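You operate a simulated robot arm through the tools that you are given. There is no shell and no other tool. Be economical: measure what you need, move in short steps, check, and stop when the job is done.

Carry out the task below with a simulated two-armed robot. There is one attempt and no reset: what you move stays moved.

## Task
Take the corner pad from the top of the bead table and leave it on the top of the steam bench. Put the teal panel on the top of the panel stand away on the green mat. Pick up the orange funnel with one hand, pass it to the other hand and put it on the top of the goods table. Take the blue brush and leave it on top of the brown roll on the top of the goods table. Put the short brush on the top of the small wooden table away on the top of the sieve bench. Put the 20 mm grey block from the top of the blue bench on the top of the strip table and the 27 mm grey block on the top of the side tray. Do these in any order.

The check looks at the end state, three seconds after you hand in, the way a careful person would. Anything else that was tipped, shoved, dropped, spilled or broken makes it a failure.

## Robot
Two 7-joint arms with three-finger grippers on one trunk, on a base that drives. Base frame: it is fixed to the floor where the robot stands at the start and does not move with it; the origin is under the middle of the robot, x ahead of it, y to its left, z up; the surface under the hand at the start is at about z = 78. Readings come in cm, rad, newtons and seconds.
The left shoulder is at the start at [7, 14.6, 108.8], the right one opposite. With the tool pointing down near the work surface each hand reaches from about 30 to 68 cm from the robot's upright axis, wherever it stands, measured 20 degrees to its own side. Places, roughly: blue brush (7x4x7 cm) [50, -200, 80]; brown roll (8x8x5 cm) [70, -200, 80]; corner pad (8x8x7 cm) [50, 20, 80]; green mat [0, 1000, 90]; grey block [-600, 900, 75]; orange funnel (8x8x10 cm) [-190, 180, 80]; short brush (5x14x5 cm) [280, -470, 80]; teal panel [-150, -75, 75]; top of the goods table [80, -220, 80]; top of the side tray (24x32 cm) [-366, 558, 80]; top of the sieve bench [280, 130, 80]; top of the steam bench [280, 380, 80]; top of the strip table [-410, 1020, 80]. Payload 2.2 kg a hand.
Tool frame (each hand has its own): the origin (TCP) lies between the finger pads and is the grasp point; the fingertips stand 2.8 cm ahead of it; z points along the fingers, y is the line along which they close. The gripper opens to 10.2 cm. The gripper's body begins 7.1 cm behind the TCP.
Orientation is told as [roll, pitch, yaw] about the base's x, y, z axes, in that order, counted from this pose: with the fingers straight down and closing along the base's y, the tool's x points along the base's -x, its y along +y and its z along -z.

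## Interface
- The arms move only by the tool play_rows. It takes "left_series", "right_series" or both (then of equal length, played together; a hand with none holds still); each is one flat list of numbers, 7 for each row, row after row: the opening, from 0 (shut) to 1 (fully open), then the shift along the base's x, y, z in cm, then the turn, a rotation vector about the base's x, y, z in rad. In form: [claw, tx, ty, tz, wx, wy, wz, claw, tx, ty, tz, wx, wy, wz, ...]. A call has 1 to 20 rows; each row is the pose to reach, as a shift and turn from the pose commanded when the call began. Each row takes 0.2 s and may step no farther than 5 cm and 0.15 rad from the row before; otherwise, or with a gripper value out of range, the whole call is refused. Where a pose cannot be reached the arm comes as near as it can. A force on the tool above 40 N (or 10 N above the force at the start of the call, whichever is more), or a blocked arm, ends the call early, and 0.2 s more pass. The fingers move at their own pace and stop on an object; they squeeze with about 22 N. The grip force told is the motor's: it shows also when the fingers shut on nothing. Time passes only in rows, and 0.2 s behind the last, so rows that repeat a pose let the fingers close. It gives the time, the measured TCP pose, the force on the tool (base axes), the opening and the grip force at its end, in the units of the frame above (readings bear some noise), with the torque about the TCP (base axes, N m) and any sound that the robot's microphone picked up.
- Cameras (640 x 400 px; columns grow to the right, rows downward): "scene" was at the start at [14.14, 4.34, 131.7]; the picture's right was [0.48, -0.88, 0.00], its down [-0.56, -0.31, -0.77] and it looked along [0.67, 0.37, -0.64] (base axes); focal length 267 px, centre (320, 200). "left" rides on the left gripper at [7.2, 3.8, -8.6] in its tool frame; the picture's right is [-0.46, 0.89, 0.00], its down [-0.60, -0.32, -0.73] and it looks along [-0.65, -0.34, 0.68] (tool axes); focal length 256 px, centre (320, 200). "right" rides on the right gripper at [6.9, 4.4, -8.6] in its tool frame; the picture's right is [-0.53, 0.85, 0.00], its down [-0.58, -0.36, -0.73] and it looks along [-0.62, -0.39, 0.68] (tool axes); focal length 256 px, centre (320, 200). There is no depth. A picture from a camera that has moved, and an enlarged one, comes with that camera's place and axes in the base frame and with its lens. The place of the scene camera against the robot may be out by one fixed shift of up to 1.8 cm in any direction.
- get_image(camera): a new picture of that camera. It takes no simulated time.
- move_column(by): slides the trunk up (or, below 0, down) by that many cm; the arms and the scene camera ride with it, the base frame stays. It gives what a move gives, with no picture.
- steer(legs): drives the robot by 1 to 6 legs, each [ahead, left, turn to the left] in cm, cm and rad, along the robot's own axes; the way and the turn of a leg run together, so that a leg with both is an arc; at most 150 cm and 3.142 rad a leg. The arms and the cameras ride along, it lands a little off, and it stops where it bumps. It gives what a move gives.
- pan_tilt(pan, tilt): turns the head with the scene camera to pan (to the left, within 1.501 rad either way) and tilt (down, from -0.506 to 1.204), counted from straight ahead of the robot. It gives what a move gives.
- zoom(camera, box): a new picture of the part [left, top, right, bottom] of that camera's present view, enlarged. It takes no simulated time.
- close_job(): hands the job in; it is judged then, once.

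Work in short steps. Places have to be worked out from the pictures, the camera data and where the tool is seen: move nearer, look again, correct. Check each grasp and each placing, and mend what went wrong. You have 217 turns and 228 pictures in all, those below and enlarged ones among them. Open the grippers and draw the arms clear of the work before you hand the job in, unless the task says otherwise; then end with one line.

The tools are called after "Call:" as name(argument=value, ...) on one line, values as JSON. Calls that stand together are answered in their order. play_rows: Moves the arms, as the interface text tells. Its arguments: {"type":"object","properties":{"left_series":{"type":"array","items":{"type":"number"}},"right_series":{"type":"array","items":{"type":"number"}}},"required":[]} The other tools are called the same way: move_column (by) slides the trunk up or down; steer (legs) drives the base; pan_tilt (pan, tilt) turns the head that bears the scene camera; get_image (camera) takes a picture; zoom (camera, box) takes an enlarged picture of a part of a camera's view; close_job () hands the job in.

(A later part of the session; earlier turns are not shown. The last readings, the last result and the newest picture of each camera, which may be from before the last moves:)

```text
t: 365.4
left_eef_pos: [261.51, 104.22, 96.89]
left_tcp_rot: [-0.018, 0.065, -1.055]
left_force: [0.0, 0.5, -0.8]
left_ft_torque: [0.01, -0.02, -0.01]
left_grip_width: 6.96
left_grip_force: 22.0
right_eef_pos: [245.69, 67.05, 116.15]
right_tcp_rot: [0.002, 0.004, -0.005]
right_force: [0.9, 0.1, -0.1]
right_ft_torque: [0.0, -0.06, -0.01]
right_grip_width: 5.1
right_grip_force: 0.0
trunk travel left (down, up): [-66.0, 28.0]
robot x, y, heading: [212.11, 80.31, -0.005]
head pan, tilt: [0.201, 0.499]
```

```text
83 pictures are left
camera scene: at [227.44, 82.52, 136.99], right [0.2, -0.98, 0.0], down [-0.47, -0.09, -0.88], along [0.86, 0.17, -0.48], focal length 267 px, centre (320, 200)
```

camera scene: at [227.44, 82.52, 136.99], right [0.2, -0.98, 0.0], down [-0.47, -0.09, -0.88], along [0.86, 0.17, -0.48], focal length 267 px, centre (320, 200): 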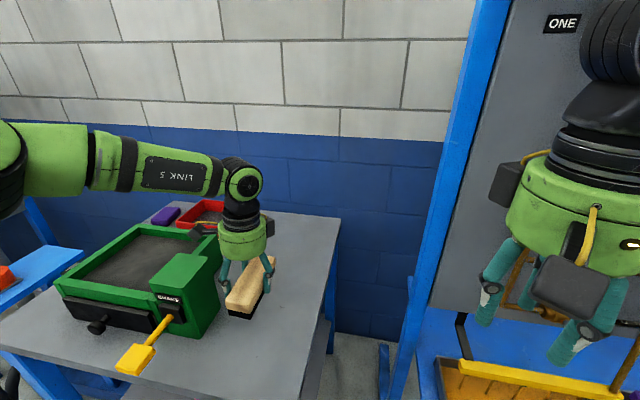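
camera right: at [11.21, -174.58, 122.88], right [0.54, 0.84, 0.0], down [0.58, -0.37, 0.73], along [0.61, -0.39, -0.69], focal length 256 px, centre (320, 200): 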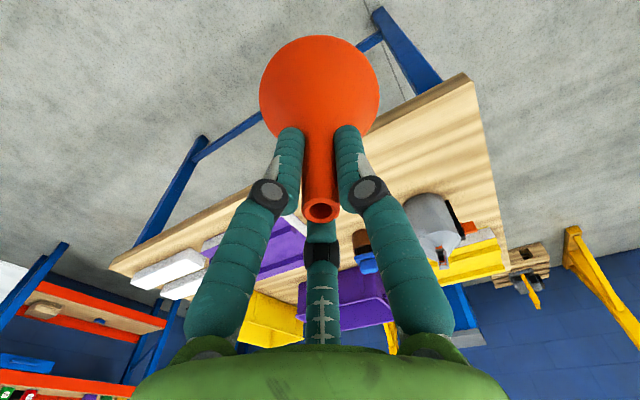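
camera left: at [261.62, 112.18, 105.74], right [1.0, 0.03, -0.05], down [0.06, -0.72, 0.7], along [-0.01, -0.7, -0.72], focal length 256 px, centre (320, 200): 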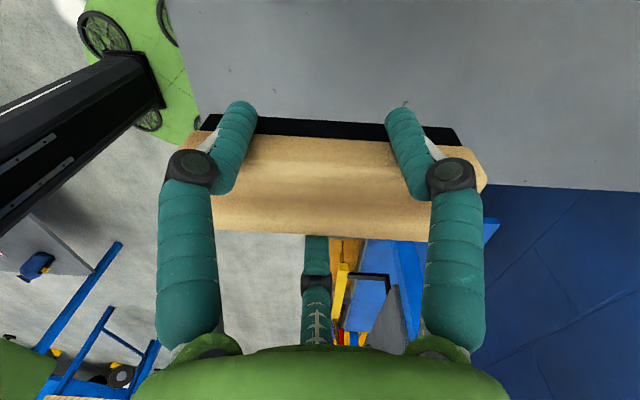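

Clear of the sieve and edges. Lower with the trunk 11 cm, then gently.

Call:
move_column(by=-11.5)

Call:
play_rows(left_series=[0, 0, 0, -0.5, 0, 0, 0, 0, 0, 0, -1, 0, 0, 0, 0, 0, 0, -1.5, 0, 0, 0, 0, 0, 0, -1.5, 0, 0, 0])

```text
t: 366.8
left_eef_pos: [261.58, 104.37, 85.33]
left_tcp_rot: [-0.018, 0.063, -1.057]
left_force: [-0.1, 0.4, -0.8]
left_ft_torque: [0.01, -0.02, -0.01]
left_grip_width: 6.99
left_grip_force: 21.8
right_eef_pos: [245.73, 67.04, 104.62]
right_tcp_rot: [0.002, 0.003, -0.003]
right_force: [0.6, -0.2, 1.0]
right_ft_torque: [-0.03, 0.02, 0.0]
right_grip_width: 5.09
right_grip_force: 0.0
trunk travel left (down, up): [-54.5, 39.5]
robot x, y, heading: [211.9, 80.31, 0.001]
head pan, tilt: [0.201, 0.499]
```

```text
t: 367.8
left_eef_pos: [261.43, 104.32, 83.9]
left_tcp_rot: [-0.017, 0.064, -1.053]
left_force: [0.7, 2.3, 4.0]
left_ft_torque: [-0.12, 0.01, 0.08]
left_grip_width: 6.97
left_grip_force: 22.3
right_eef_pos: [245.66, 67.03, 104.55]
right_tcp_rot: [0.002, 0.003, -0.003]
right_force: [0.6, 0.2, 0.4]
right_ft_torque: [0.0, -0.02, -0.01]
right_grip_width: 5.09
right_grip_force: 0.1
trunk travel left (down, up): [-54.5, 39.5]
robot x, y, heading: [212.01, 80.48, 0.002]
head pan, tilt: [0.201, 0.499]
```

Contact begins. Slightly more, then open and rise.

Call:
play_rows(left_series=[0, 0, 0, -0.2, 0, 0, 0, 0, 0, 0, -0.2, 0, 0, 0, 0.7, 0, 0, -0.2, 0, 0, 0, 1, 0, 0, -0.1, 0, 0, 0, 1, 0, 0, -0.1, 0, 0, 0, 1, 0, 0, 2.5, 0, 0, 0, 1, 0, 0, 5, 0, 0, 0, 1, 0, 0, 5, 0, 0, 0])

Call:
move_column(by=10)

Call:
steer(legs=[[-42, 0, 0]])

Call:
get_image(camera="scene")

```text
t: 369.6
left_eef_pos: [261.53, 104.45, 88.89]
left_tcp_rot: [-0.019, 0.065, -1.055]
left_force: [-0.2, 0.3, 0.1]
left_ft_torque: [-0.01, 0.03, -0.01]
left_grip_width: 10.22
left_grip_force: 0.1
right_eef_pos: [245.7, 66.97, 104.6]
right_tcp_rot: [0.001, 0.006, -0.004]
right_force: [0.1, -0.4, 0.0]
right_ft_torque: [0.01, 0.01, 0.0]
right_grip_width: 5.12
right_grip_force: 0.1
trunk travel left (down, up): [-54.5, 39.5]
robot x, y, heading: [212.1, 80.59, -0.001]
head pan, tilt: [0.201, 0.499]
```

```text
t: 370.9
left_eef_pos: [261.56, 104.36, 98.8]
left_tcp_rot: [-0.02, 0.065, -1.056]
left_force: [0.6, 0.1, -0.1]
left_ft_torque: [0.05, -0.03, 0.0]
left_grip_width: 10.2
left_grip_force: 0.1
right_eef_pos: [245.79, 67.03, 114.59]
right_tcp_rot: [0.003, 0.005, -0.003]
right_force: [-0.4, -0.1, -0.7]
right_ft_torque: [-0.02, -0.03, -0.03]
right_grip_width: 5.12
right_grip_force: 0.0
trunk travel left (down, up): [-64.5, 29.5]
robot x, y, heading: [212.0, 80.46, -0.003]
head pan, tilt: [0.201, 0.499]
```

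```text
t: 373.6
left_eef_pos: [218.96, 104.76, 98.81]
left_tcp_rot: [-0.018, 0.065, -1.053]
left_force: [-0.3, 0.4, -1.0]
left_ft_torque: [-0.01, 0.01, -0.01]
left_grip_width: 10.23
left_grip_force: 0.0
right_eef_pos: [203.3, 67.18, 114.48]
right_tcp_rot: [0.002, 0.006, 0.001]
right_force: [0.5, 0.4, -0.6]
right_ft_torque: [0.0, -0.02, 0.01]
right_grip_width: 5.08
right_grip_force: 0.1
trunk travel left (down, up): [-64.5, 29.5]
robot x, y, heading: [169.2, 80.11, 0.008]
head pan, tilt: [0.201, 0.499]
```

```text
82 pictures are left
camera scene: at [185.02, 82.56, 135.47], right [0.2, -0.98, 0.0], down [-0.47, -0.1, -0.88], along [0.86, 0.18, -0.48], focal length 267 px, centre (320, 200)
```

scene: 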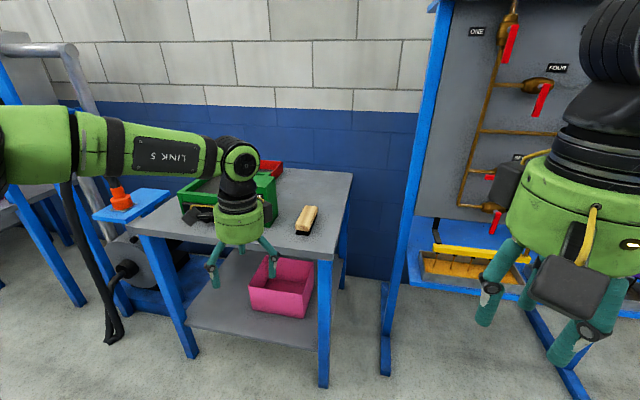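

Short brush rests on the sieve bench. Next the teal panel at (−150, −75): I go back through the corridor, then turn to face west.

Call:
steer(legs=[[0, 51, -0.008], [-115, 0, 0], [-102, 0, 0], [0, -112, 0], [0, 0, 3.13], [0, 70, 0]])

Call:
pan_tilt(pan=0, tilt=0.5)

Call:
get_image(camera="scene")

```text
t: 403.1
left_eef_pos: [-101.85, -72.18, 98.78]
left_tcp_rot: [-0.018, 0.065, 2.074]
left_force: [-0.3, -0.2, 0.8]
left_ft_torque: [0.01, 0.0, -0.03]
left_grip_width: 10.2
left_grip_force: 0.0
right_eef_pos: [-85.68, -34.9, 114.5]
right_tcp_rot: [0.005, 0.005, 3.125]
right_force: [0.5, -0.2, -0.4]
right_ft_torque: [0.0, 0.01, -0.04]
right_grip_width: 5.08
right_grip_force: 0.1
trunk travel left (down, up): [-64.5, 29.5]
robot x, y, heading: [-52.41, -48.95, 3.126]
head pan, tilt: [0.201, 0.499]
```

```text
t: 403.9
left_eef_pos: [-101.83, -72.35, 98.78]
left_tcp_rot: [-0.018, 0.064, 2.073]
left_force: [0.0, 0.9, 0.2]
left_ft_torque: [-0.01, -0.01, 0.02]
left_grip_width: 10.2
left_grip_force: 0.1
right_eef_pos: [-85.58, -35.04, 114.59]
right_tcp_rot: [0.002, 0.005, 3.124]
right_force: [-0.5, -0.8, 0.6]
right_ft_torque: [-0.01, 0.01, 0.04]
right_grip_width: 5.13
right_grip_force: 0.1
trunk travel left (down, up): [-64.5, 29.5]
robot x, y, heading: [-52.04, -49.0, 3.129]
head pan, tilt: [0.0, 0.499]
```

```text
81 pictures are left
camera scene: at [-64.38, -48.39, 135.48], right [0.01, 1.0, 0.0], down [0.48, -0.01, -0.88], along [-0.88, 0.01, -0.48], focal length 267 px, centre (320, 200)
```

scene: 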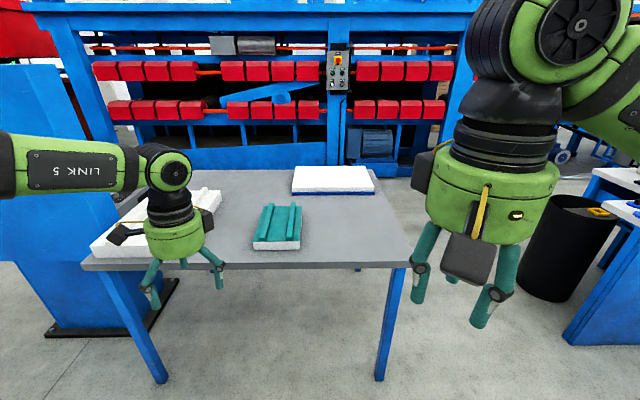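

The teal panel lies at about (−145, −63). Zoom in for size and shape.

Call:
zoom(camera="scene", box=[220, 170, 340, 270])

```text
4.00 times, centred on (280, 220) of scene
camera zoom: at [-64.38, -48.39, 135.48], right [0.01, 1.0, 0.0], down [0.48, -0.01, -0.88], along [-0.88, 0.01, -0.48], focal length 1070 px, centre (480, 120)
```

zoom: 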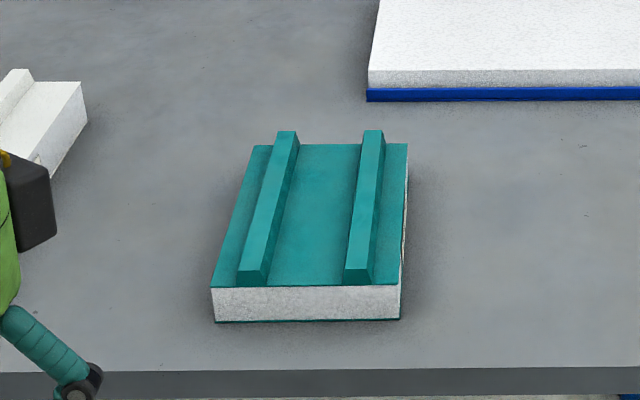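

The panel is ≈ 23 × 17 cm with two ribs along x; I'll grip the rib at y ≈ −57.7 near its middle (hand orientation fits). Drive so the left hand is above it.

Call:
steer(legs=[[41, -14.6, 0.014]])

Call:
get_image(camera="left")

```text
t: 406.5
left_eef_pos: [-142.7, -58.25, 98.77]
left_tcp_rot: [-0.018, 0.066, 2.091]
left_force: [0.1, 1.2, 0.9]
left_ft_torque: [0.01, 0.02, -0.01]
left_grip_width: 10.2
left_grip_force: 0.1
right_eef_pos: [-126.89, -20.72, 114.54]
right_tcp_rot: [0.003, 0.004, -3.142]
right_force: [0.1, 0.2, -0.4]
right_ft_torque: [0.02, -0.04, 0.01]
right_grip_width: 5.11
right_grip_force: 0.0
trunk travel left (down, up): [-64.5, 29.5]
robot x, y, heading: [-93.55, -33.96, -3.136]
head pan, tilt: [0.0, 0.499]
```

```text
79 pictures are left
camera left: at [-142.79, -65.89, 107.72], right [-1.0, -0.04, -0.05], down [-0.06, 0.72, 0.7], along [0.01, 0.7, -0.72], focal length 256 px, centre (320, 200)
```

left: 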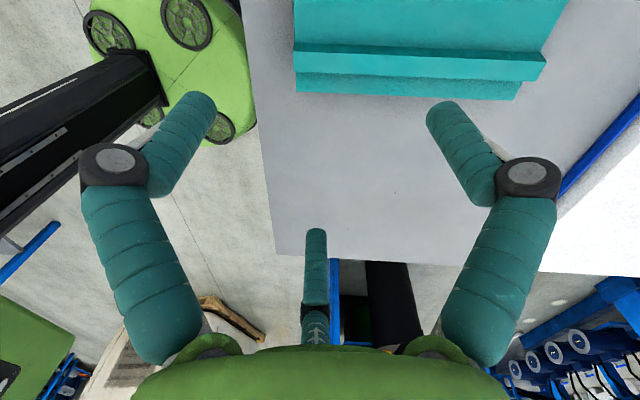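

Rib spans x ≈ −139.5..−162 at y ≈ −59.4, top z ≈ 80. I move 5 cm further, shift −1.8 in y, lower the trunk 13 cm and partly close the fingers.

Call:
steer(legs=[[5, 0, 0]])

Call:
play_rows(left_series=[0.7, -0.5, -1, 0, 0, 0, 0, 0.7, -1, -1.8, 0, 0, 0, 0, 0.7, -1, -1.8, 0, 0, 0, 0])

Call:
move_column(by=-13)

Call:
get_image(camera="left")

Call:
get_image(camera="scene")

```text
t: 407.5
left_eef_pos: [-147.4, -58.3, 98.97]
left_tcp_rot: [-0.016, 0.064, 2.09]
left_force: [-0.2, -0.8, -0.7]
left_ft_torque: [-0.02, 0.04, -0.02]
left_grip_width: 10.19
left_grip_force: 0.0
right_eef_pos: [-131.78, -20.81, 114.83]
right_tcp_rot: [0.002, 0.001, -3.141]
right_force: [0.1, -1.0, 1.0]
right_ft_torque: [-0.02, 0.04, -0.01]
right_grip_width: 5.1
right_grip_force: 0.0
trunk travel left (down, up): [-64.5, 29.5]
robot x, y, heading: [-98.31, -34.19, -3.134]
head pan, tilt: [0.0, 0.499]
```

```text
t: 408.3
left_eef_pos: [-148.72, -60.16, 98.77]
left_tcp_rot: [-0.017, 0.063, 2.091]
left_force: [-0.1, -0.3, -0.5]
left_ft_torque: [-0.01, 0.0, 0.02]
left_grip_width: 7.12
left_grip_force: 0.1
right_eef_pos: [-132.06, -20.72, 114.62]
right_tcp_rot: [0.003, 0.002, -3.138]
right_force: [-0.1, 0.5, 0.2]
right_ft_torque: [0.03, -0.05, 0.03]
right_grip_width: 5.1
right_grip_force: 0.1
trunk travel left (down, up): [-64.5, 29.5]
robot x, y, heading: [-98.29, -33.85, -3.14]
head pan, tilt: [0.0, 0.499]
```

```text
t: 409.9
left_eef_pos: [-148.65, -60.0, 86.02]
left_tcp_rot: [-0.018, 0.064, 2.092]
left_force: [0.3, 1.1, 0.7]
left_ft_torque: [-0.04, 0.0, -0.03]
left_grip_width: 7.13
left_grip_force: 0.2
right_eef_pos: [-132.1, -20.76, 101.62]
right_tcp_rot: [0.001, 0.005, -3.14]
right_force: [0.5, 0.1, -0.2]
right_ft_torque: [-0.01, -0.01, -0.02]
right_grip_width: 5.11
right_grip_force: 0.0
trunk travel left (down, up): [-51.5, 42.5]
robot x, y, heading: [-98.17, -33.77, -3.137]
head pan, tilt: [0.0, 0.499]
```

```text
78 pictures are left
camera left: at [-148.81, -67.68, 94.76], right [-1.0, -0.04, -0.05], down [-0.06, 0.72, 0.7], along [0.01, 0.7, -0.72], focal length 256 px, centre (320, 200)
```

left: 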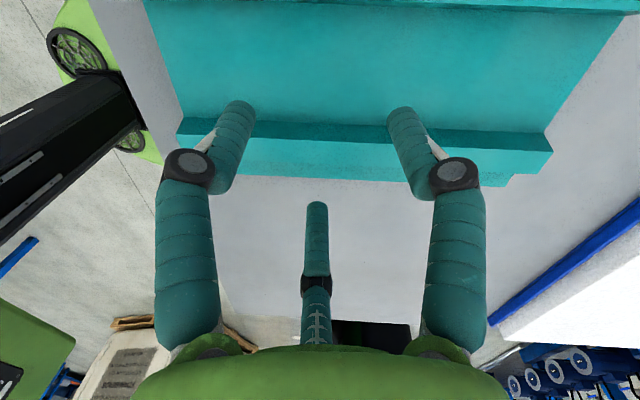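

```text
77 pictures are left
camera scene: at [-110.65, -33.77, 122.48], right [0.0, 1.0, 0.0], down [0.48, 0.0, -0.88], along [-0.88, 0.0, -0.48], focal length 267 px, centre (320, 200)
```

scene: 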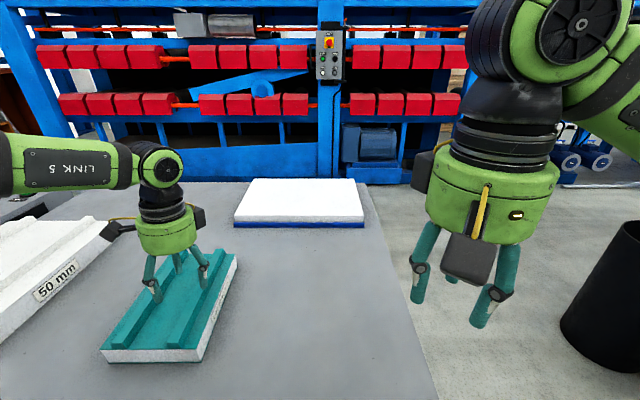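

Zoom on the rib between the fingers.

Call:
zoom(camera="left", box=[150, 60, 570, 260])

```text
1.52 times, centred on (360, 160) of left
camera zoom: at [-148.81, -67.68, 94.76], right [-1.0, -0.04, -0.05], down [-0.06, 0.72, 0.7], along [0.01, 0.7, -0.72], focal length 390 px, centre (259, 261)
```

zoom: 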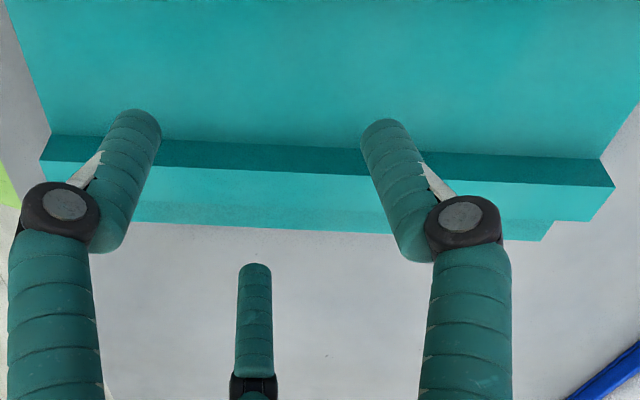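

Rib: y −59.2..−57.4, top z 80.6, about 1.5 cm high. I shift +0.6 y, descend to TCP 82, close.

Call:
play_rows(left_series=[0.7, -0.5, 0.6, -1.5, 0, 0, 0, 0.7, -1, 0.6, -3, 0, 0, 0, 0.7, -1, 0.6, -4.0, 0, 0, 0, 0.7, -1, 0.6, -4.0, 0, 0, 0, 0.3, -1, 0.6, -4.0, 0, 0, 0, 0, -1, 0.6, -4.0, 0, 0, 0, 0, -1, 0.6, -4.0, 0, 0, 0, 0, -1, 0.6, -4.0, 0, 0, 0])

Call:
get_image(camera="left")

```text
t: 411.6
left_eef_pos: [-149.64, -59.42, 81.99]
left_tcp_rot: [-0.015, 0.062, 2.089]
left_force: [-2.4, 0.6, 6.3]
left_ft_torque: [0.09, 0.04, -0.02]
left_grip_width: 3.65
left_grip_force: 22.3
right_eef_pos: [-132.08, -20.57, 101.69]
right_tcp_rot: [0.004, 0.003, -3.14]
right_force: [0.6, -0.8, 0.5]
right_ft_torque: [0.0, 0.01, -0.01]
right_grip_width: 5.1
right_grip_force: 0.1
trunk travel left (down, up): [-51.5, 42.5]
robot x, y, heading: [-98.14, -34.16, -3.141]
head pan, tilt: [0.0, 0.499]
```

```text
75 pictures are left
camera left: at [-149.77, -67.06, 90.86], right [-1.0, -0.04, -0.04], down [-0.06, 0.72, 0.7], along [0.0, 0.7, -0.72], focal length 256 px, centre (320, 200)
```

left: 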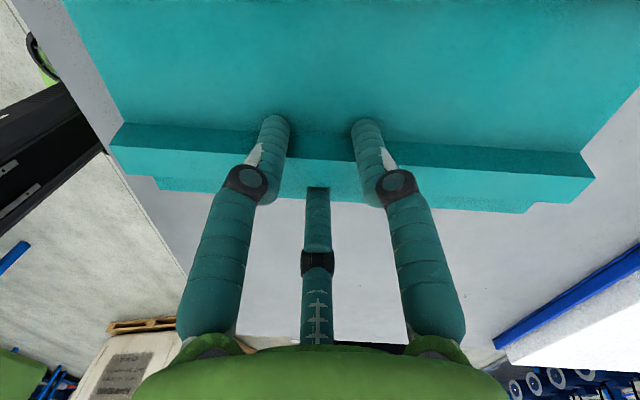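

Grip width 3.65, as expected for the rib. Lift 8 cm and check.

Call:
move_column(by=8)

Call:
get_image(camera="scene")

```text
t: 412.8
left_eef_pos: [-149.65, -59.47, 89.75]
left_tcp_rot: [-0.018, 0.065, 2.091]
left_force: [-0.3, -0.1, -3.4]
left_ft_torque: [0.12, -0.03, 0.01]
left_grip_width: 3.6
left_grip_force: 22.2
right_eef_pos: [-132.13, -20.72, 109.55]
right_tcp_rot: [0.003, 0.004, -3.141]
right_force: [0.1, -0.4, -0.1]
right_ft_torque: [0.02, 0.02, 0.03]
right_grip_width: 5.09
right_grip_force: 0.0
trunk travel left (down, up): [-59.5, 34.5]
robot x, y, heading: [-98.16, -34.02, -3.138]
head pan, tilt: [0.0, 0.499]
```

```text
74 pictures are left
camera scene: at [-110.73, -33.79, 130.47], right [0.0, 1.0, 0.0], down [0.48, 0.0, -0.88], along [-0.88, 0.0, -0.48], focal length 267 px, centre (320, 200)
```

scene: 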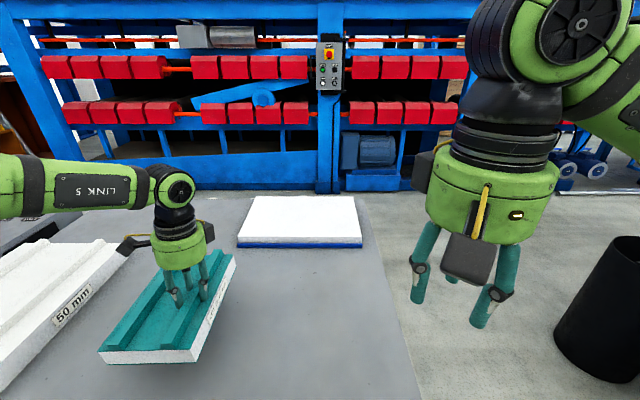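

Panel held (3.4 N). I back out, turn around in the open spot and take the known corridor east.

Call:
move_column(by=6)

Call:
steer(legs=[[-48, 0, 0], [0, -60, 0], [0, 0, -3.14], [0, 101, 0], [110, 0, 0], [98, 0, 0]])

Call:
pan_tilt(pan=1.3, tilt=0.25)

Call:
get_image(camera="scene")

```text
t: 413.8
left_eef_pos: [-149.81, -59.5, 95.89]
left_tcp_rot: [-0.018, 0.063, 2.092]
left_force: [-0.1, -0.8, -3.5]
left_ft_torque: [0.12, -0.07, 0.0]
left_grip_width: 3.59
left_grip_force: 22.2
right_eef_pos: [-132.09, -20.69, 115.5]
right_tcp_rot: [0.002, 0.004, -3.14]
right_force: [-0.4, -0.3, 0.5]
right_ft_torque: [0.01, 0.01, -0.04]
right_grip_width: 5.1
right_grip_force: 0.1
trunk travel left (down, up): [-65.5, 28.5]
robot x, y, heading: [-98.42, -33.83, -3.139]
head pan, tilt: [0.0, 0.499]
```

```text
t: 441.7
left_eef_pos: [205.95, 154.91, 95.85]
left_tcp_rot: [-0.018, 0.064, -1.043]
left_force: [-0.4, 0.0, -2.6]
left_ft_torque: [-0.11, 0.04, -0.03]
left_grip_width: 3.49
left_grip_force: 21.6
right_eef_pos: [188.52, 116.04, 115.67]
right_tcp_rot: [0.004, 0.003, 0.006]
right_force: [-0.1, 0.0, -0.1]
right_ft_torque: [0.02, 0.01, 0.04]
right_grip_width: 5.09
right_grip_force: 0.2
trunk travel left (down, up): [-65.5, 28.5]
robot x, y, heading: [154.56, 128.86, 0.004]
head pan, tilt: [0.0, 0.499]
```

```text
t: 443.2
left_eef_pos: [205.95, 154.9, 95.9]
left_tcp_rot: [-0.019, 0.063, -1.043]
left_force: [-0.7, -0.5, -3.6]
left_ft_torque: [-0.14, 0.05, -0.01]
left_grip_width: 3.47
left_grip_force: 21.9
right_eef_pos: [188.52, 116.12, 115.51]
right_tcp_rot: [0.003, 0.004, 0.007]
right_force: [-0.4, 0.3, -0.5]
right_ft_torque: [0.06, -0.02, 0.01]
right_grip_width: 5.1
right_grip_force: 0.1
trunk travel left (down, up): [-65.5, 28.5]
robot x, y, heading: [154.78, 128.93, 0.009]
head pan, tilt: [1.3, 0.25]
```

```text
73 pictures are left
camera scene: at [163.73, 138.49, 138.78], right [0.97, -0.26, 0.0], down [-0.06, -0.24, -0.97], along [0.25, 0.94, -0.25], focal length 267 px, centre (320, 200)
```

scene: 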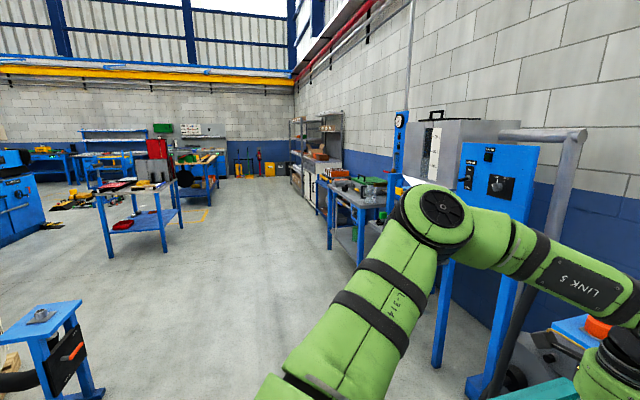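

I zoom in toward the far wall where the green mat should be.

Call:
zoom(camera="scene", box=[40, 100, 320, 270])

```text
2.29 times, centred on (180, 185) of scene
camera zoom: at [163.73, 138.49, 138.78], right [0.97, -0.26, 0.0], down [-0.06, -0.24, -0.97], along [0.25, 0.94, -0.25], focal length 611 px, centre (640, 234)
```

zoom: 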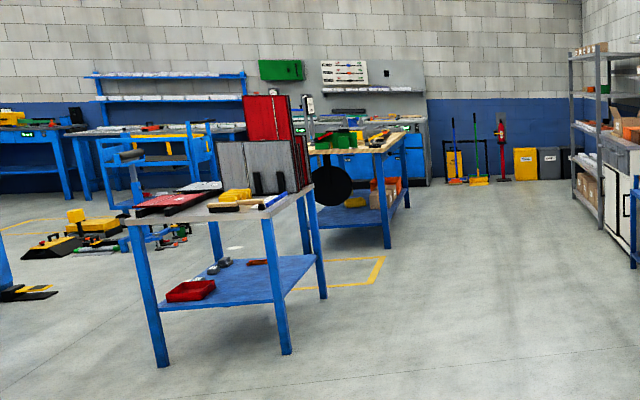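

Corridor x ≈ 100–260 is clear to the north. I strafe to y ≈ 400, turn to face north, and drive to y ≈ 790.

Call:
steer(legs=[[0, 135, 0], [0, 135, 0], [0, 0, 1.565], [140, 0, 0], [130, 0, 0], [115, 0, 0]])

Call:
pan_tilt(pan=0.5, tilt=0.3)

Call:
get_image(camera="scene")

```text
t: 478.3
left_eef_pos: [130.56, 836.77, 95.98]
left_tcp_rot: [-0.017, 0.065, 0.522]
left_force: [-0.9, -0.1, -3.8]
left_ft_torque: [-0.05, -0.13, -0.01]
left_grip_width: 3.3
left_grip_force: 22.1
right_eef_pos: [169.29, 819.32, 115.61]
right_tcp_rot: [0.0, 0.004, 1.573]
right_force: [-0.6, -0.2, 0.0]
right_ft_torque: [0.04, 0.02, -0.01]
right_grip_width: 5.1
right_grip_force: 0.2
trunk travel left (down, up): [-65.5, 28.5]
robot x, y, heading: [156.02, 785.57, 1.574]
head pan, tilt: [1.3, 0.25]
```

```text
t: 479.5
left_eef_pos: [130.44, 836.83, 95.74]
left_tcp_rot: [-0.017, 0.065, 0.52]
left_force: [0.2, 0.6, -2.7]
left_ft_torque: [-0.06, -0.11, -0.03]
left_grip_width: 3.31
left_grip_force: 21.9
right_eef_pos: [169.26, 819.38, 115.62]
right_tcp_rot: [0.002, 0.003, 1.572]
right_force: [-0.3, 0.4, -0.4]
right_ft_torque: [0.02, -0.01, -0.04]
right_grip_width: 5.08
right_grip_force: 0.0
trunk travel left (down, up): [-65.5, 28.5]
robot x, y, heading: [156.19, 785.47, 1.57]
head pan, tilt: [0.499, 0.3]
```

```text
71 pictures are left
camera scene: at [153.13, 799.0, 138.31], right [0.88, 0.48, 0.0], down [0.14, -0.26, -0.96], along [-0.46, 0.84, -0.3], focal length 267 px, centre (320, 200)
```

scene: 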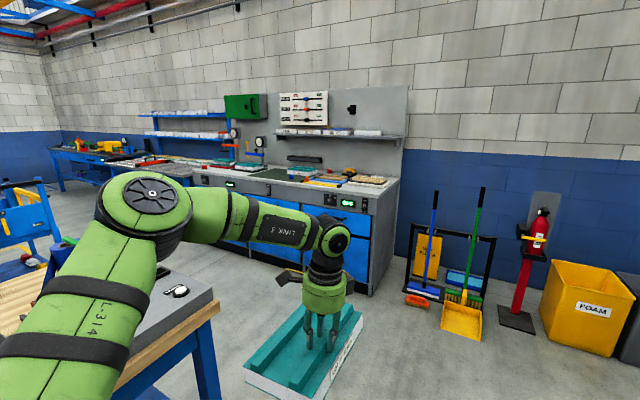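

I see the bench at the back with a green area on top. Zoom in there and on the held panel.

Call:
zoom(camera="scene", box=[160, 130, 420, 280])

Call:
zoom(camera="left", box=[120, 60, 540, 300])

```text
2.46 times, centred on (290, 205) of scene
camera zoom: at [153.13, 799.0, 138.31], right [0.88, 0.48, 0.0], down [0.14, -0.26, -0.96], along [-0.46, 0.84, -0.3], focal length 658 px, centre (394, 188)
```

zoom: 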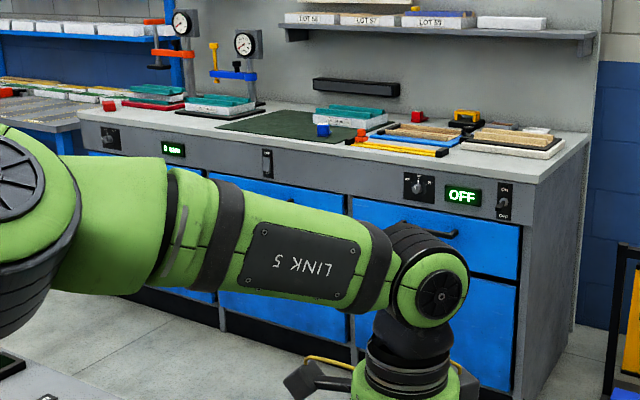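

```text
1.52 times, centred on (330, 180) of left
camera zoom: at [122.75, 837.14, 104.74], right [-0.04, 1.0, -0.05], down [0.72, 0.06, 0.7], along [0.7, -0.01, -0.72], focal length 390 px, centre (305, 230)
```

zoom: 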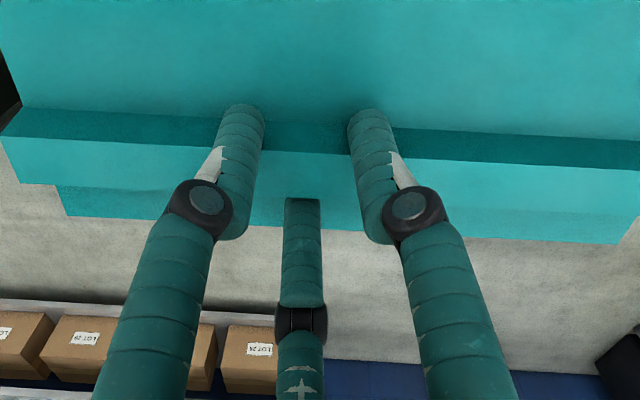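

Green mat on the back bench: about x −10..43, y 967..1000, with a small blue item at ≈ (30, 975). I raise the panel and drive up in front of it.

Call:
move_column(by=13)

Call:
steer(legs=[[102, 0, 0], [0, 110, 0]])

Call:
pan_tilt(pan=0.2, tilt=0.6)

Call:
get_image(camera="scene")

```text
t: 481.1
left_eef_pos: [130.54, 837.02, 108.81]
left_tcp_rot: [-0.019, 0.065, 0.521]
left_force: [0.1, 0.2, -3.7]
left_ft_torque: [-0.03, -0.11, 0.01]
left_grip_width: 3.28
left_grip_force: 21.9
right_eef_pos: [169.3, 819.27, 128.61]
right_tcp_rot: [0.004, 0.004, 1.573]
right_force: [0.8, -0.6, 0.1]
right_ft_torque: [0.01, 0.0, 0.01]
right_grip_width: 5.1
right_grip_force: 0.0
trunk travel left (down, up): [-78.5, 15.5]
robot x, y, heading: [156.21, 785.41, 1.575]
head pan, tilt: [0.499, 0.3]
```

```text
t: 491.5
left_eef_pos: [22.14, 939.77, 108.82]
left_tcp_rot: [-0.017, 0.066, 0.518]
left_force: [-0.5, 0.3, -3.2]
left_ft_torque: [-0.05, -0.13, 0.02]
left_grip_width: 3.25
left_grip_force: 21.8
right_eef_pos: [60.8, 922.07, 128.63]
right_tcp_rot: [0.002, 0.003, 1.571]
right_force: [0.3, 0.0, 0.2]
right_ft_torque: [-0.01, 0.02, -0.01]
right_grip_width: 5.1
right_grip_force: 0.1
trunk travel left (down, up): [-78.5, 15.5]
robot x, y, heading: [47.38, 888.14, 1.568]
head pan, tilt: [0.499, 0.3]
```

```text
t: 492.3
left_eef_pos: [21.92, 939.72, 108.79]
left_tcp_rot: [-0.019, 0.066, 0.52]
left_force: [-0.1, -0.1, -2.6]
left_ft_torque: [-0.05, -0.12, -0.02]
left_grip_width: 3.18
left_grip_force: 21.8
right_eef_pos: [60.62, 922.09, 128.58]
right_tcp_rot: [0.001, 0.003, 1.571]
right_force: [0.5, 0.9, 0.0]
right_ft_torque: [0.01, 0.06, -0.01]
right_grip_width: 5.1
right_grip_force: 0.0
trunk travel left (down, up): [-78.5, 15.5]
robot x, y, heading: [47.54, 888.12, 1.568]
head pan, tilt: [0.201, 0.6]
```

```text
68 pictures are left
camera scene: at [47.28, 902.2, 148.57], right [0.98, 0.2, 0.0], down [0.11, -0.55, -0.83], along [-0.17, 0.81, -0.56], focal length 267 px, centre (320, 200)
```

scene: 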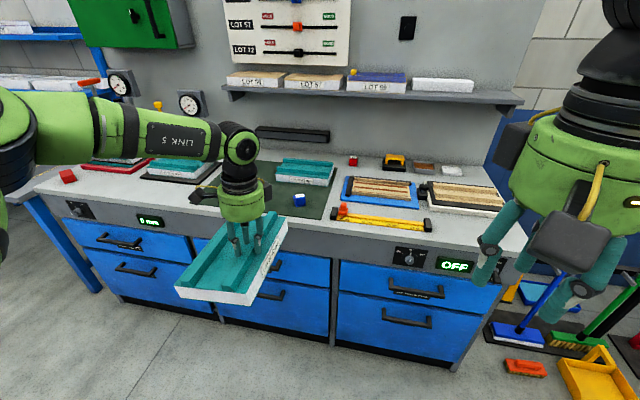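

I zoom in to make out the mat's left boundary and free area.

Call:
zoom(camera="scene", box=[120, 130, 360, 250])

```text
2.67 times, centred on (240, 190) of scene
camera zoom: at [47.28, 902.2, 148.57], right [0.98, 0.2, 0.0], down [0.11, -0.55, -0.83], along [-0.17, 0.81, -0.56], focal length 713 px, centre (533, 227)
```

zoom: 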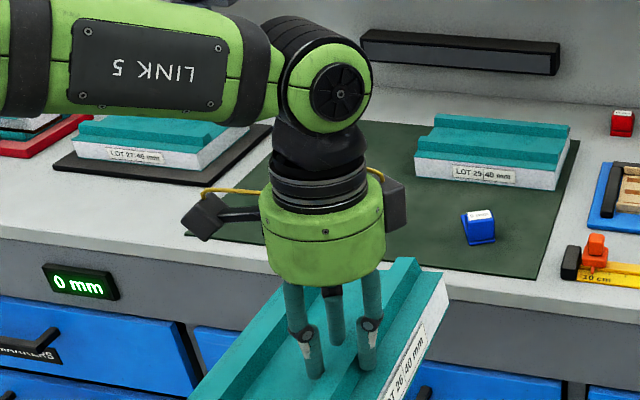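

Mat spans x −19..33, y 973–1014; free left part x −19..8. Target panel centre (−6, 987). I strafe left 23 and go ahead 45.

Call:
steer(legs=[[0, 22.8, 0], [45, 0, 0]])

Call:
get_image(camera="scene")

Call:
get_image(camera="left")

```text
t: 496.4
left_eef_pos: [-1.67, 983.83, 108.91]
left_tcp_rot: [-0.018, 0.065, 0.523]
left_force: [-0.5, 0.3, -3.5]
left_ft_torque: [-0.03, -0.11, 0.01]
left_grip_width: 3.22
left_grip_force: 22.4
right_eef_pos: [37.18, 966.37, 128.75]
right_tcp_rot: [0.002, 0.002, 1.578]
right_force: [0.3, -0.3, -0.6]
right_ft_torque: [0.02, 0.0, -0.02]
right_grip_width: 5.1
right_grip_force: 0.0
trunk travel left (down, up): [-78.5, 15.5]
robot x, y, heading: [23.94, 932.54, 1.581]
head pan, tilt: [0.201, 0.6]
```

```text
66 pictures are left
camera scene: at [23.85, 946.43, 148.59], right [0.98, 0.21, 0.0], down [0.12, -0.55, -0.83], along [-0.17, 0.81, -0.56], focal length 267 px, centre (320, 200)
```

scene: 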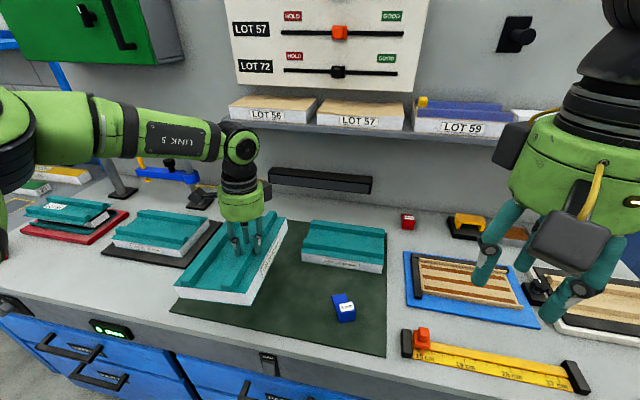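

```text
65 pictures are left
camera left: at [-9.39, 984.0, 117.82], right [-0.04, 1.0, -0.04], down [0.72, 0.06, 0.7], along [0.7, 0.0, -0.72], focal length 256 px, centre (320, 200)
```

left: 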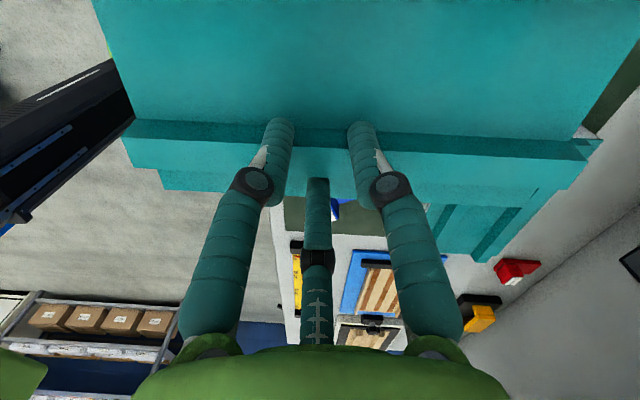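

The panel is nearly right; I need ~4 cm further in. Base 2 cm, arm 2 cm, then lower.

Call:
steer(legs=[[2, 0, -0.008]])

Call:
play_rows(left_series=[0, 0, 1, 0, 0, 0, 0, 0, 0, 2, 0, 0, 0, 0, 0, 0, 2, 0, 0, 0, 0])

Call:
move_column(by=-9.5)

Call:
get_image(camera="scene")

```text
t: 497.2
left_eef_pos: [-1.43, 985.64, 109.07]
left_tcp_rot: [-0.017, 0.062, 0.516]
left_force: [-0.9, -0.9, -1.9]
left_ft_torque: [-0.01, -0.1, 0.0]
left_grip_width: 3.21
left_grip_force: 21.4
right_eef_pos: [37.46, 967.9, 128.88]
right_tcp_rot: [0.001, -0.002, 1.569]
right_force: [-0.8, -0.8, 0.5]
right_ft_torque: [0.05, -0.04, 0.01]
right_grip_width: 5.1
right_grip_force: 0.0
trunk travel left (down, up): [-78.5, 15.5]
robot x, y, heading: [23.82, 934.75, 1.569]
head pan, tilt: [0.201, 0.6]
```

```text
t: 498.0
left_eef_pos: [-1.16, 988.05, 108.77]
left_tcp_rot: [-0.019, 0.064, 0.517]
left_force: [-0.6, -0.2, -3.4]
left_ft_torque: [-0.08, -0.12, -0.01]
left_grip_width: 3.2
left_grip_force: 21.9
right_eef_pos: [37.48, 968.42, 128.63]
right_tcp_rot: [0.003, 0.003, 1.569]
right_force: [-0.3, 0.3, 0.1]
right_ft_torque: [-0.01, -0.01, -0.01]
right_grip_width: 5.11
right_grip_force: 0.1
trunk travel left (down, up): [-78.5, 15.5]
robot x, y, heading: [23.62, 934.72, 1.576]
head pan, tilt: [0.201, 0.6]
```

```text
t: 499.2
left_eef_pos: [-1.07, 988.11, 99.27]
left_tcp_rot: [-0.02, 0.064, 0.516]
left_force: [0.7, -0.2, -3.0]
left_ft_torque: [-0.08, -0.1, -0.01]
left_grip_width: 3.17
left_grip_force: 22.1
right_eef_pos: [37.41, 968.37, 119.14]
right_tcp_rot: [0.004, 0.004, 1.569]
right_force: [-0.4, -0.5, -0.3]
right_ft_torque: [0.0, 0.03, 0.01]
right_grip_width: 5.08
right_grip_force: 0.1
trunk travel left (down, up): [-69.0, 25.0]
robot x, y, heading: [24.04, 934.42, 1.573]
head pan, tilt: [0.201, 0.6]
```

```text
64 pictures are left
camera scene: at [23.95, 948.6, 139.07], right [0.98, 0.2, 0.0], down [0.11, -0.55, -0.82], along [-0.16, 0.81, -0.57], focal length 267 px, centre (320, 200)
```

scene: 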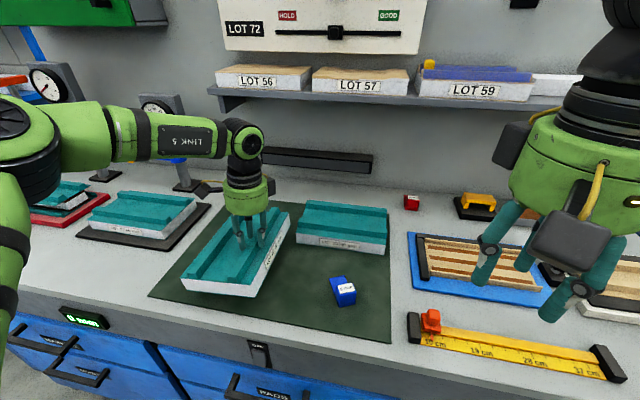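

Good position. Lower gently to contact.

Call:
play_rows(left_series=[0, 0, 0, -0.6, 0, 0, 0, 0, 0, 0, -1.2, 0, 0, 0, 0, 0, 0, -1.8, 0, 0, 0, 0, 0, 0, -2.2, 0, 0, 0, 0, 0, 0, -2.2, 0, 0, 0])

```text
t: 500.4
left_eef_pos: [-1.23, 988.1, 97.08]
left_tcp_rot: [-0.019, 0.066, 0.517]
left_force: [-0.1, -0.6, -3.4]
left_ft_torque: [-0.04, -0.07, -0.05]
left_grip_width: 3.2
left_grip_force: 21.6
right_eef_pos: [37.52, 968.42, 119.08]
right_tcp_rot: [0.003, 0.003, 1.567]
right_force: [0.0, -0.1, 0.3]
right_ft_torque: [-0.01, 0.0, -0.01]
right_grip_width: 5.11
right_grip_force: 0.0
trunk travel left (down, up): [-69.0, 25.0]
robot x, y, heading: [23.93, 935.12, 1.571]
head pan, tilt: [0.201, 0.6]
```

Call:
play_rows(left_series=[0, 0, 0, -0.5, 0, 0, 0, 0, 0, 0, -1.0, 0, 0, 0, 0, 0, 0, -1.5, 0, 0, 0, 0, 0, 0, -2.0, 0, 0, 0, 0, 0, 0, -2.0, 0, 0, 0])

Call:
zoom(camera="scene", box=[130, 150, 410, 350])

```text
t: 501.6
left_eef_pos: [-1.15, 988.11, 95.13]
left_tcp_rot: [-0.017, 0.065, 0.516]
left_force: [0.7, 0.1, -1.6]
left_ft_torque: [0.11, -0.05, -0.14]
left_grip_width: 3.12
left_grip_force: 22.4
right_eef_pos: [37.45, 968.33, 119.23]
right_tcp_rot: [0.004, 0.003, 1.569]
right_force: [0.0, -0.4, -0.2]
right_ft_torque: [0.03, 0.01, 0.02]
right_grip_width: 5.11
right_grip_force: 0.1
trunk travel left (down, up): [-69.0, 25.0]
robot x, y, heading: [24.41, 934.48, 1.574]
head pan, tilt: [0.201, 0.6]
```

```text
2.00 times, centred on (270, 250) of scene
camera zoom: at [23.97, 948.58, 139.07], right [0.98, 0.2, 0.0], down [0.11, -0.55, -0.82], along [-0.16, 0.81, -0.57], focal length 535 px, centre (420, 100)
```

zoom: 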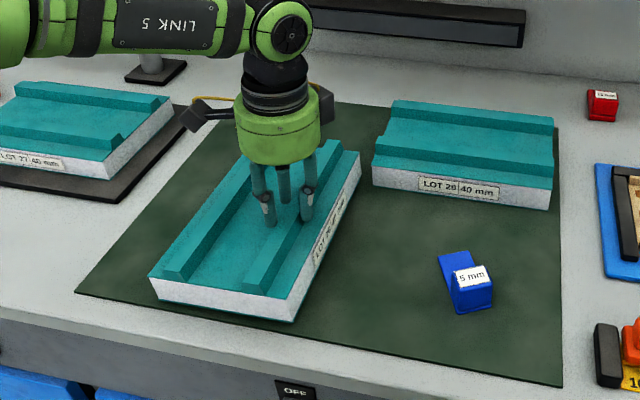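

First corner touches; the panel lies fully over the mat. A bit lower, then open and rise.

Call:
play_rows(left_series=[0, 0, 0, -0.3, 0, 0, 0, 0, 0, 0, -0.6, 0, 0, 0, 0, 0, 0, -0.9, 0, 0, 0, 0, 0, 0, -0.9, 0, 0, 0])

```text
t: 502.6
left_eef_pos: [-1.17, 988.01, 94.36]
left_tcp_rot: [-0.015, 0.065, 0.517]
left_force: [0.0, -1.3, 4.2]
left_ft_torque: [0.73, -0.03, -0.1]
left_grip_width: 3.04
left_grip_force: 21.8
right_eef_pos: [37.58, 968.28, 119.22]
right_tcp_rot: [0.003, 0.001, 1.569]
right_force: [0.7, -0.4, 0.4]
right_ft_torque: [-0.02, 0.03, -0.05]
right_grip_width: 5.1
right_grip_force: 0.1
trunk travel left (down, up): [-69.0, 25.0]
robot x, y, heading: [24.04, 934.92, 1.575]
head pan, tilt: [0.201, 0.6]
```

The far edge touches first. Slightly lower, then release and rise.

Call:
play_rows(left_series=[0, 0, 0, -0.3, 0, 0, 0, 0, 0, 0, -0.6, 0, 0, 0, 0.15, 0, 0, -0.6, 0, 0, 0, 0.4, 0, 0, -0.4, 0, 0, 0, 0.6, 0, 0, -0.2, 0, 0, 0, 0.6, 0, 0, 0, 0, 0, 0, 0.6, 0, 0, 3, 0, 0, 0, 0.6, 0, 0, 6, 0, 0, 0, 0.6, 0, 0, 6, 0, 0, 0])

Call:
move_column(by=12)

Call:
steer(legs=[[-45, 0, 0]])

Call:
get_image(camera="scene")

```text
t: 504.6
left_eef_pos: [-0.99, 988.1, 100.51]
left_tcp_rot: [-0.019, 0.064, 0.517]
left_force: [0.2, 0.8, 0.3]
left_ft_torque: [-0.04, 0.0, -0.04]
left_grip_width: 6.12
left_grip_force: 0.1
right_eef_pos: [37.46, 968.56, 119.14]
right_tcp_rot: [0.002, 0.002, 1.57]
right_force: [0.5, -1.0, -0.6]
right_ft_torque: [-0.01, -0.04, -0.02]
right_grip_width: 5.13
right_grip_force: 0.2
trunk travel left (down, up): [-69.0, 25.0]
robot x, y, heading: [24.1, 934.97, 1.575]
head pan, tilt: [0.201, 0.6]
```

```text
t: 506.1
left_eef_pos: [-1.23, 988.13, 112.37]
left_tcp_rot: [-0.02, 0.064, 0.518]
left_force: [-0.7, -1.1, 0.5]
left_ft_torque: [0.01, 0.01, -0.01]
left_grip_width: 6.11
left_grip_force: 0.1
right_eef_pos: [37.45, 968.44, 131.11]
right_tcp_rot: [0.003, 0.006, 1.569]
right_force: [-0.3, -0.1, -0.9]
right_ft_torque: [0.01, 0.0, 0.01]
right_grip_width: 5.08
right_grip_force: 0.1
trunk travel left (down, up): [-81.0, 13.0]
robot x, y, heading: [24.53, 934.35, 1.578]
head pan, tilt: [0.201, 0.6]
```

```text
t: 508.8
left_eef_pos: [-0.85, 944.19, 112.29]
left_tcp_rot: [-0.017, 0.067, 0.512]
left_force: [0.2, 1.0, -0.2]
left_ft_torque: [-0.02, -0.01, -0.03]
left_grip_width: 6.1
left_grip_force: 0.0
right_eef_pos: [37.38, 924.38, 131.07]
right_tcp_rot: [0.003, 0.005, 1.567]
right_force: [-0.4, -0.2, 0.6]
right_ft_torque: [0.0, 0.02, 0.02]
right_grip_width: 5.12
right_grip_force: 0.1
trunk travel left (down, up): [-81.0, 13.0]
robot x, y, heading: [24.0, 890.12, 1.572]
head pan, tilt: [0.201, 0.6]
```

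```text
62 pictures are left
camera scene: at [23.94, 904.71, 151.05], right [0.98, 0.2, 0.0], down [0.11, -0.56, -0.82], along [-0.16, 0.81, -0.57], focal length 267 px, centre (320, 200)
```

scene: 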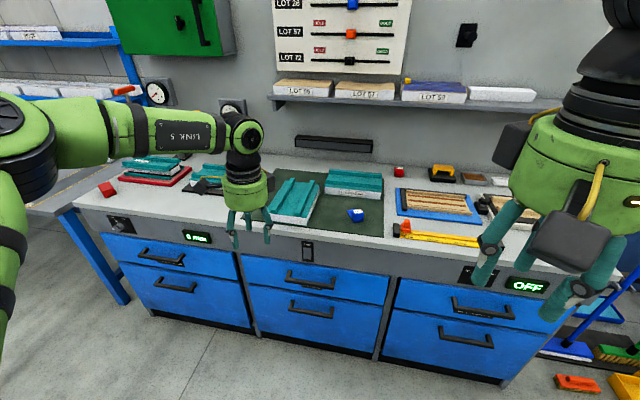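

The panel lies on the green mat. Now the grey blocks to the west: look left.

Call:
pan_tilt(pan=1.45, tilt=0.25)

Call:
get_image(camera="scene")

```text
t: 510.3
left_eef_pos: [-0.97, 944.08, 112.33]
left_tcp_rot: [-0.017, 0.065, 0.515]
left_force: [-0.5, 0.1, -0.6]
left_ft_torque: [0.03, 0.02, -0.01]
left_grip_width: 6.14
left_grip_force: 0.0
right_eef_pos: [37.51, 924.35, 131.13]
right_tcp_rot: [0.004, 0.002, 1.568]
right_force: [-0.3, 0.6, -0.1]
right_ft_torque: [-0.01, 0.01, 0.02]
right_grip_width: 5.09
right_grip_force: 0.0
trunk travel left (down, up): [-81.0, 13.0]
robot x, y, heading: [23.66, 890.52, 1.568]
head pan, tilt: [1.45, 0.25]
```

```text
61 pictures are left
camera scene: at [16.41, 896.96, 154.29], right [0.12, 0.99, 0.0], down [0.25, -0.03, -0.97], along [-0.96, 0.12, -0.25], focal length 267 px, centre (320, 200)
```

scene: 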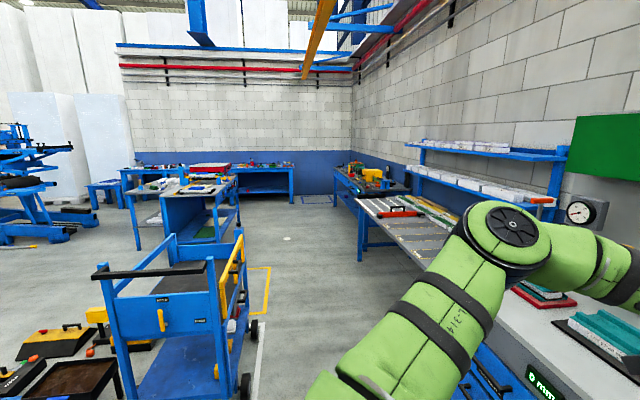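

Lane at y ≈ 922 between the cart (y < 872) and the north tables (y > 980) is clear. I turn west and drive to x ≈ −420.

Call:
steer(legs=[[0, 0, 1.571], [0, -32, 0], [150, 0, 0], [150, 0, 0], [145, 0, 0]])

Call:
pan_tilt(pan=0, tilt=0.35)

Call:
get_image(camera="scene")

```text
t: 537.0
left_eef_pos: [-472.21, 905.59, 112.4]
left_tcp_rot: [-0.017, 0.065, 2.076]
left_force: [0.2, 0.4, -0.3]
left_ft_torque: [0.0, 0.02, 0.0]
left_grip_width: 6.14
left_grip_force: 0.0
right_eef_pos: [-452.3, 943.88, 131.09]
right_tcp_rot: [0.002, 0.001, 3.129]
right_force: [0.5, -0.1, 0.3]
right_ft_torque: [-0.01, 0.01, -0.01]
right_grip_width: 5.1
right_grip_force: 0.0
trunk travel left (down, up): [-81.0, 13.0]
robot x, y, heading: [-418.45, 930.27, 3.133]
head pan, tilt: [1.45, 0.25]
```

```text
t: 538.5
left_eef_pos: [-472.48, 905.58, 112.38]
left_tcp_rot: [-0.019, 0.064, 2.076]
left_force: [0.7, 0.1, -0.8]
left_ft_torque: [0.01, 0.0, -0.02]
left_grip_width: 6.13
left_grip_force: 0.0
right_eef_pos: [-452.28, 943.96, 131.24]
right_tcp_rot: [0.003, 0.005, 3.129]
right_force: [-0.4, 0.6, -0.1]
right_ft_torque: [0.05, 0.0, -0.04]
right_grip_width: 5.12
right_grip_force: 0.0
trunk travel left (down, up): [-81.0, 13.0]
robot x, y, heading: [-418.71, 930.09, 3.128]
head pan, tilt: [0.0, 0.351]
```

```text
60 pictures are left
camera scene: at [-431.31, 930.54, 153.35], right [0.01, 1.0, 0.0], down [0.34, 0.0, -0.94], along [-0.94, 0.01, -0.34], focal length 267 px, centre (320, 200)
```

scene: 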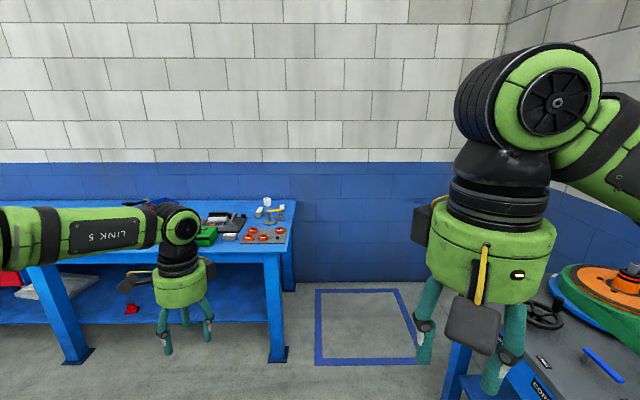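

The blue bench is ahead. Zoom in on its top.

Call:
zoom(camera="scene", box=[180, 180, 310, 260])

Call:
zoom(camera="scene", box=[0, 180, 200, 300])

```text
4.92 times, centred on (245, 220) of scene
camera zoom: at [-431.31, 930.54, 153.35], right [0.01, 1.0, 0.0], down [0.34, 0.0, -0.94], along [-0.94, 0.01, -0.34], focal length 1317 px, centre (689, 102)
```

zoom: 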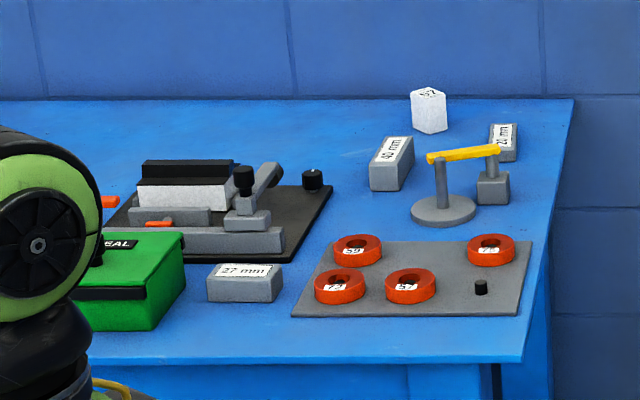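

```text
3.20 times, centred on (100, 240) of scene
camera zoom: at [-431.31, 930.54, 153.35], right [0.01, 1.0, 0.0], down [0.34, 0.0, -0.94], along [-0.94, 0.01, -0.34], focal length 856 px, centre (1024, 72)
```

zoom: 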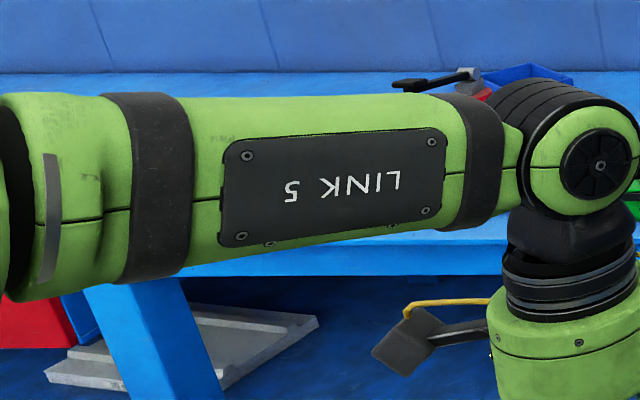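

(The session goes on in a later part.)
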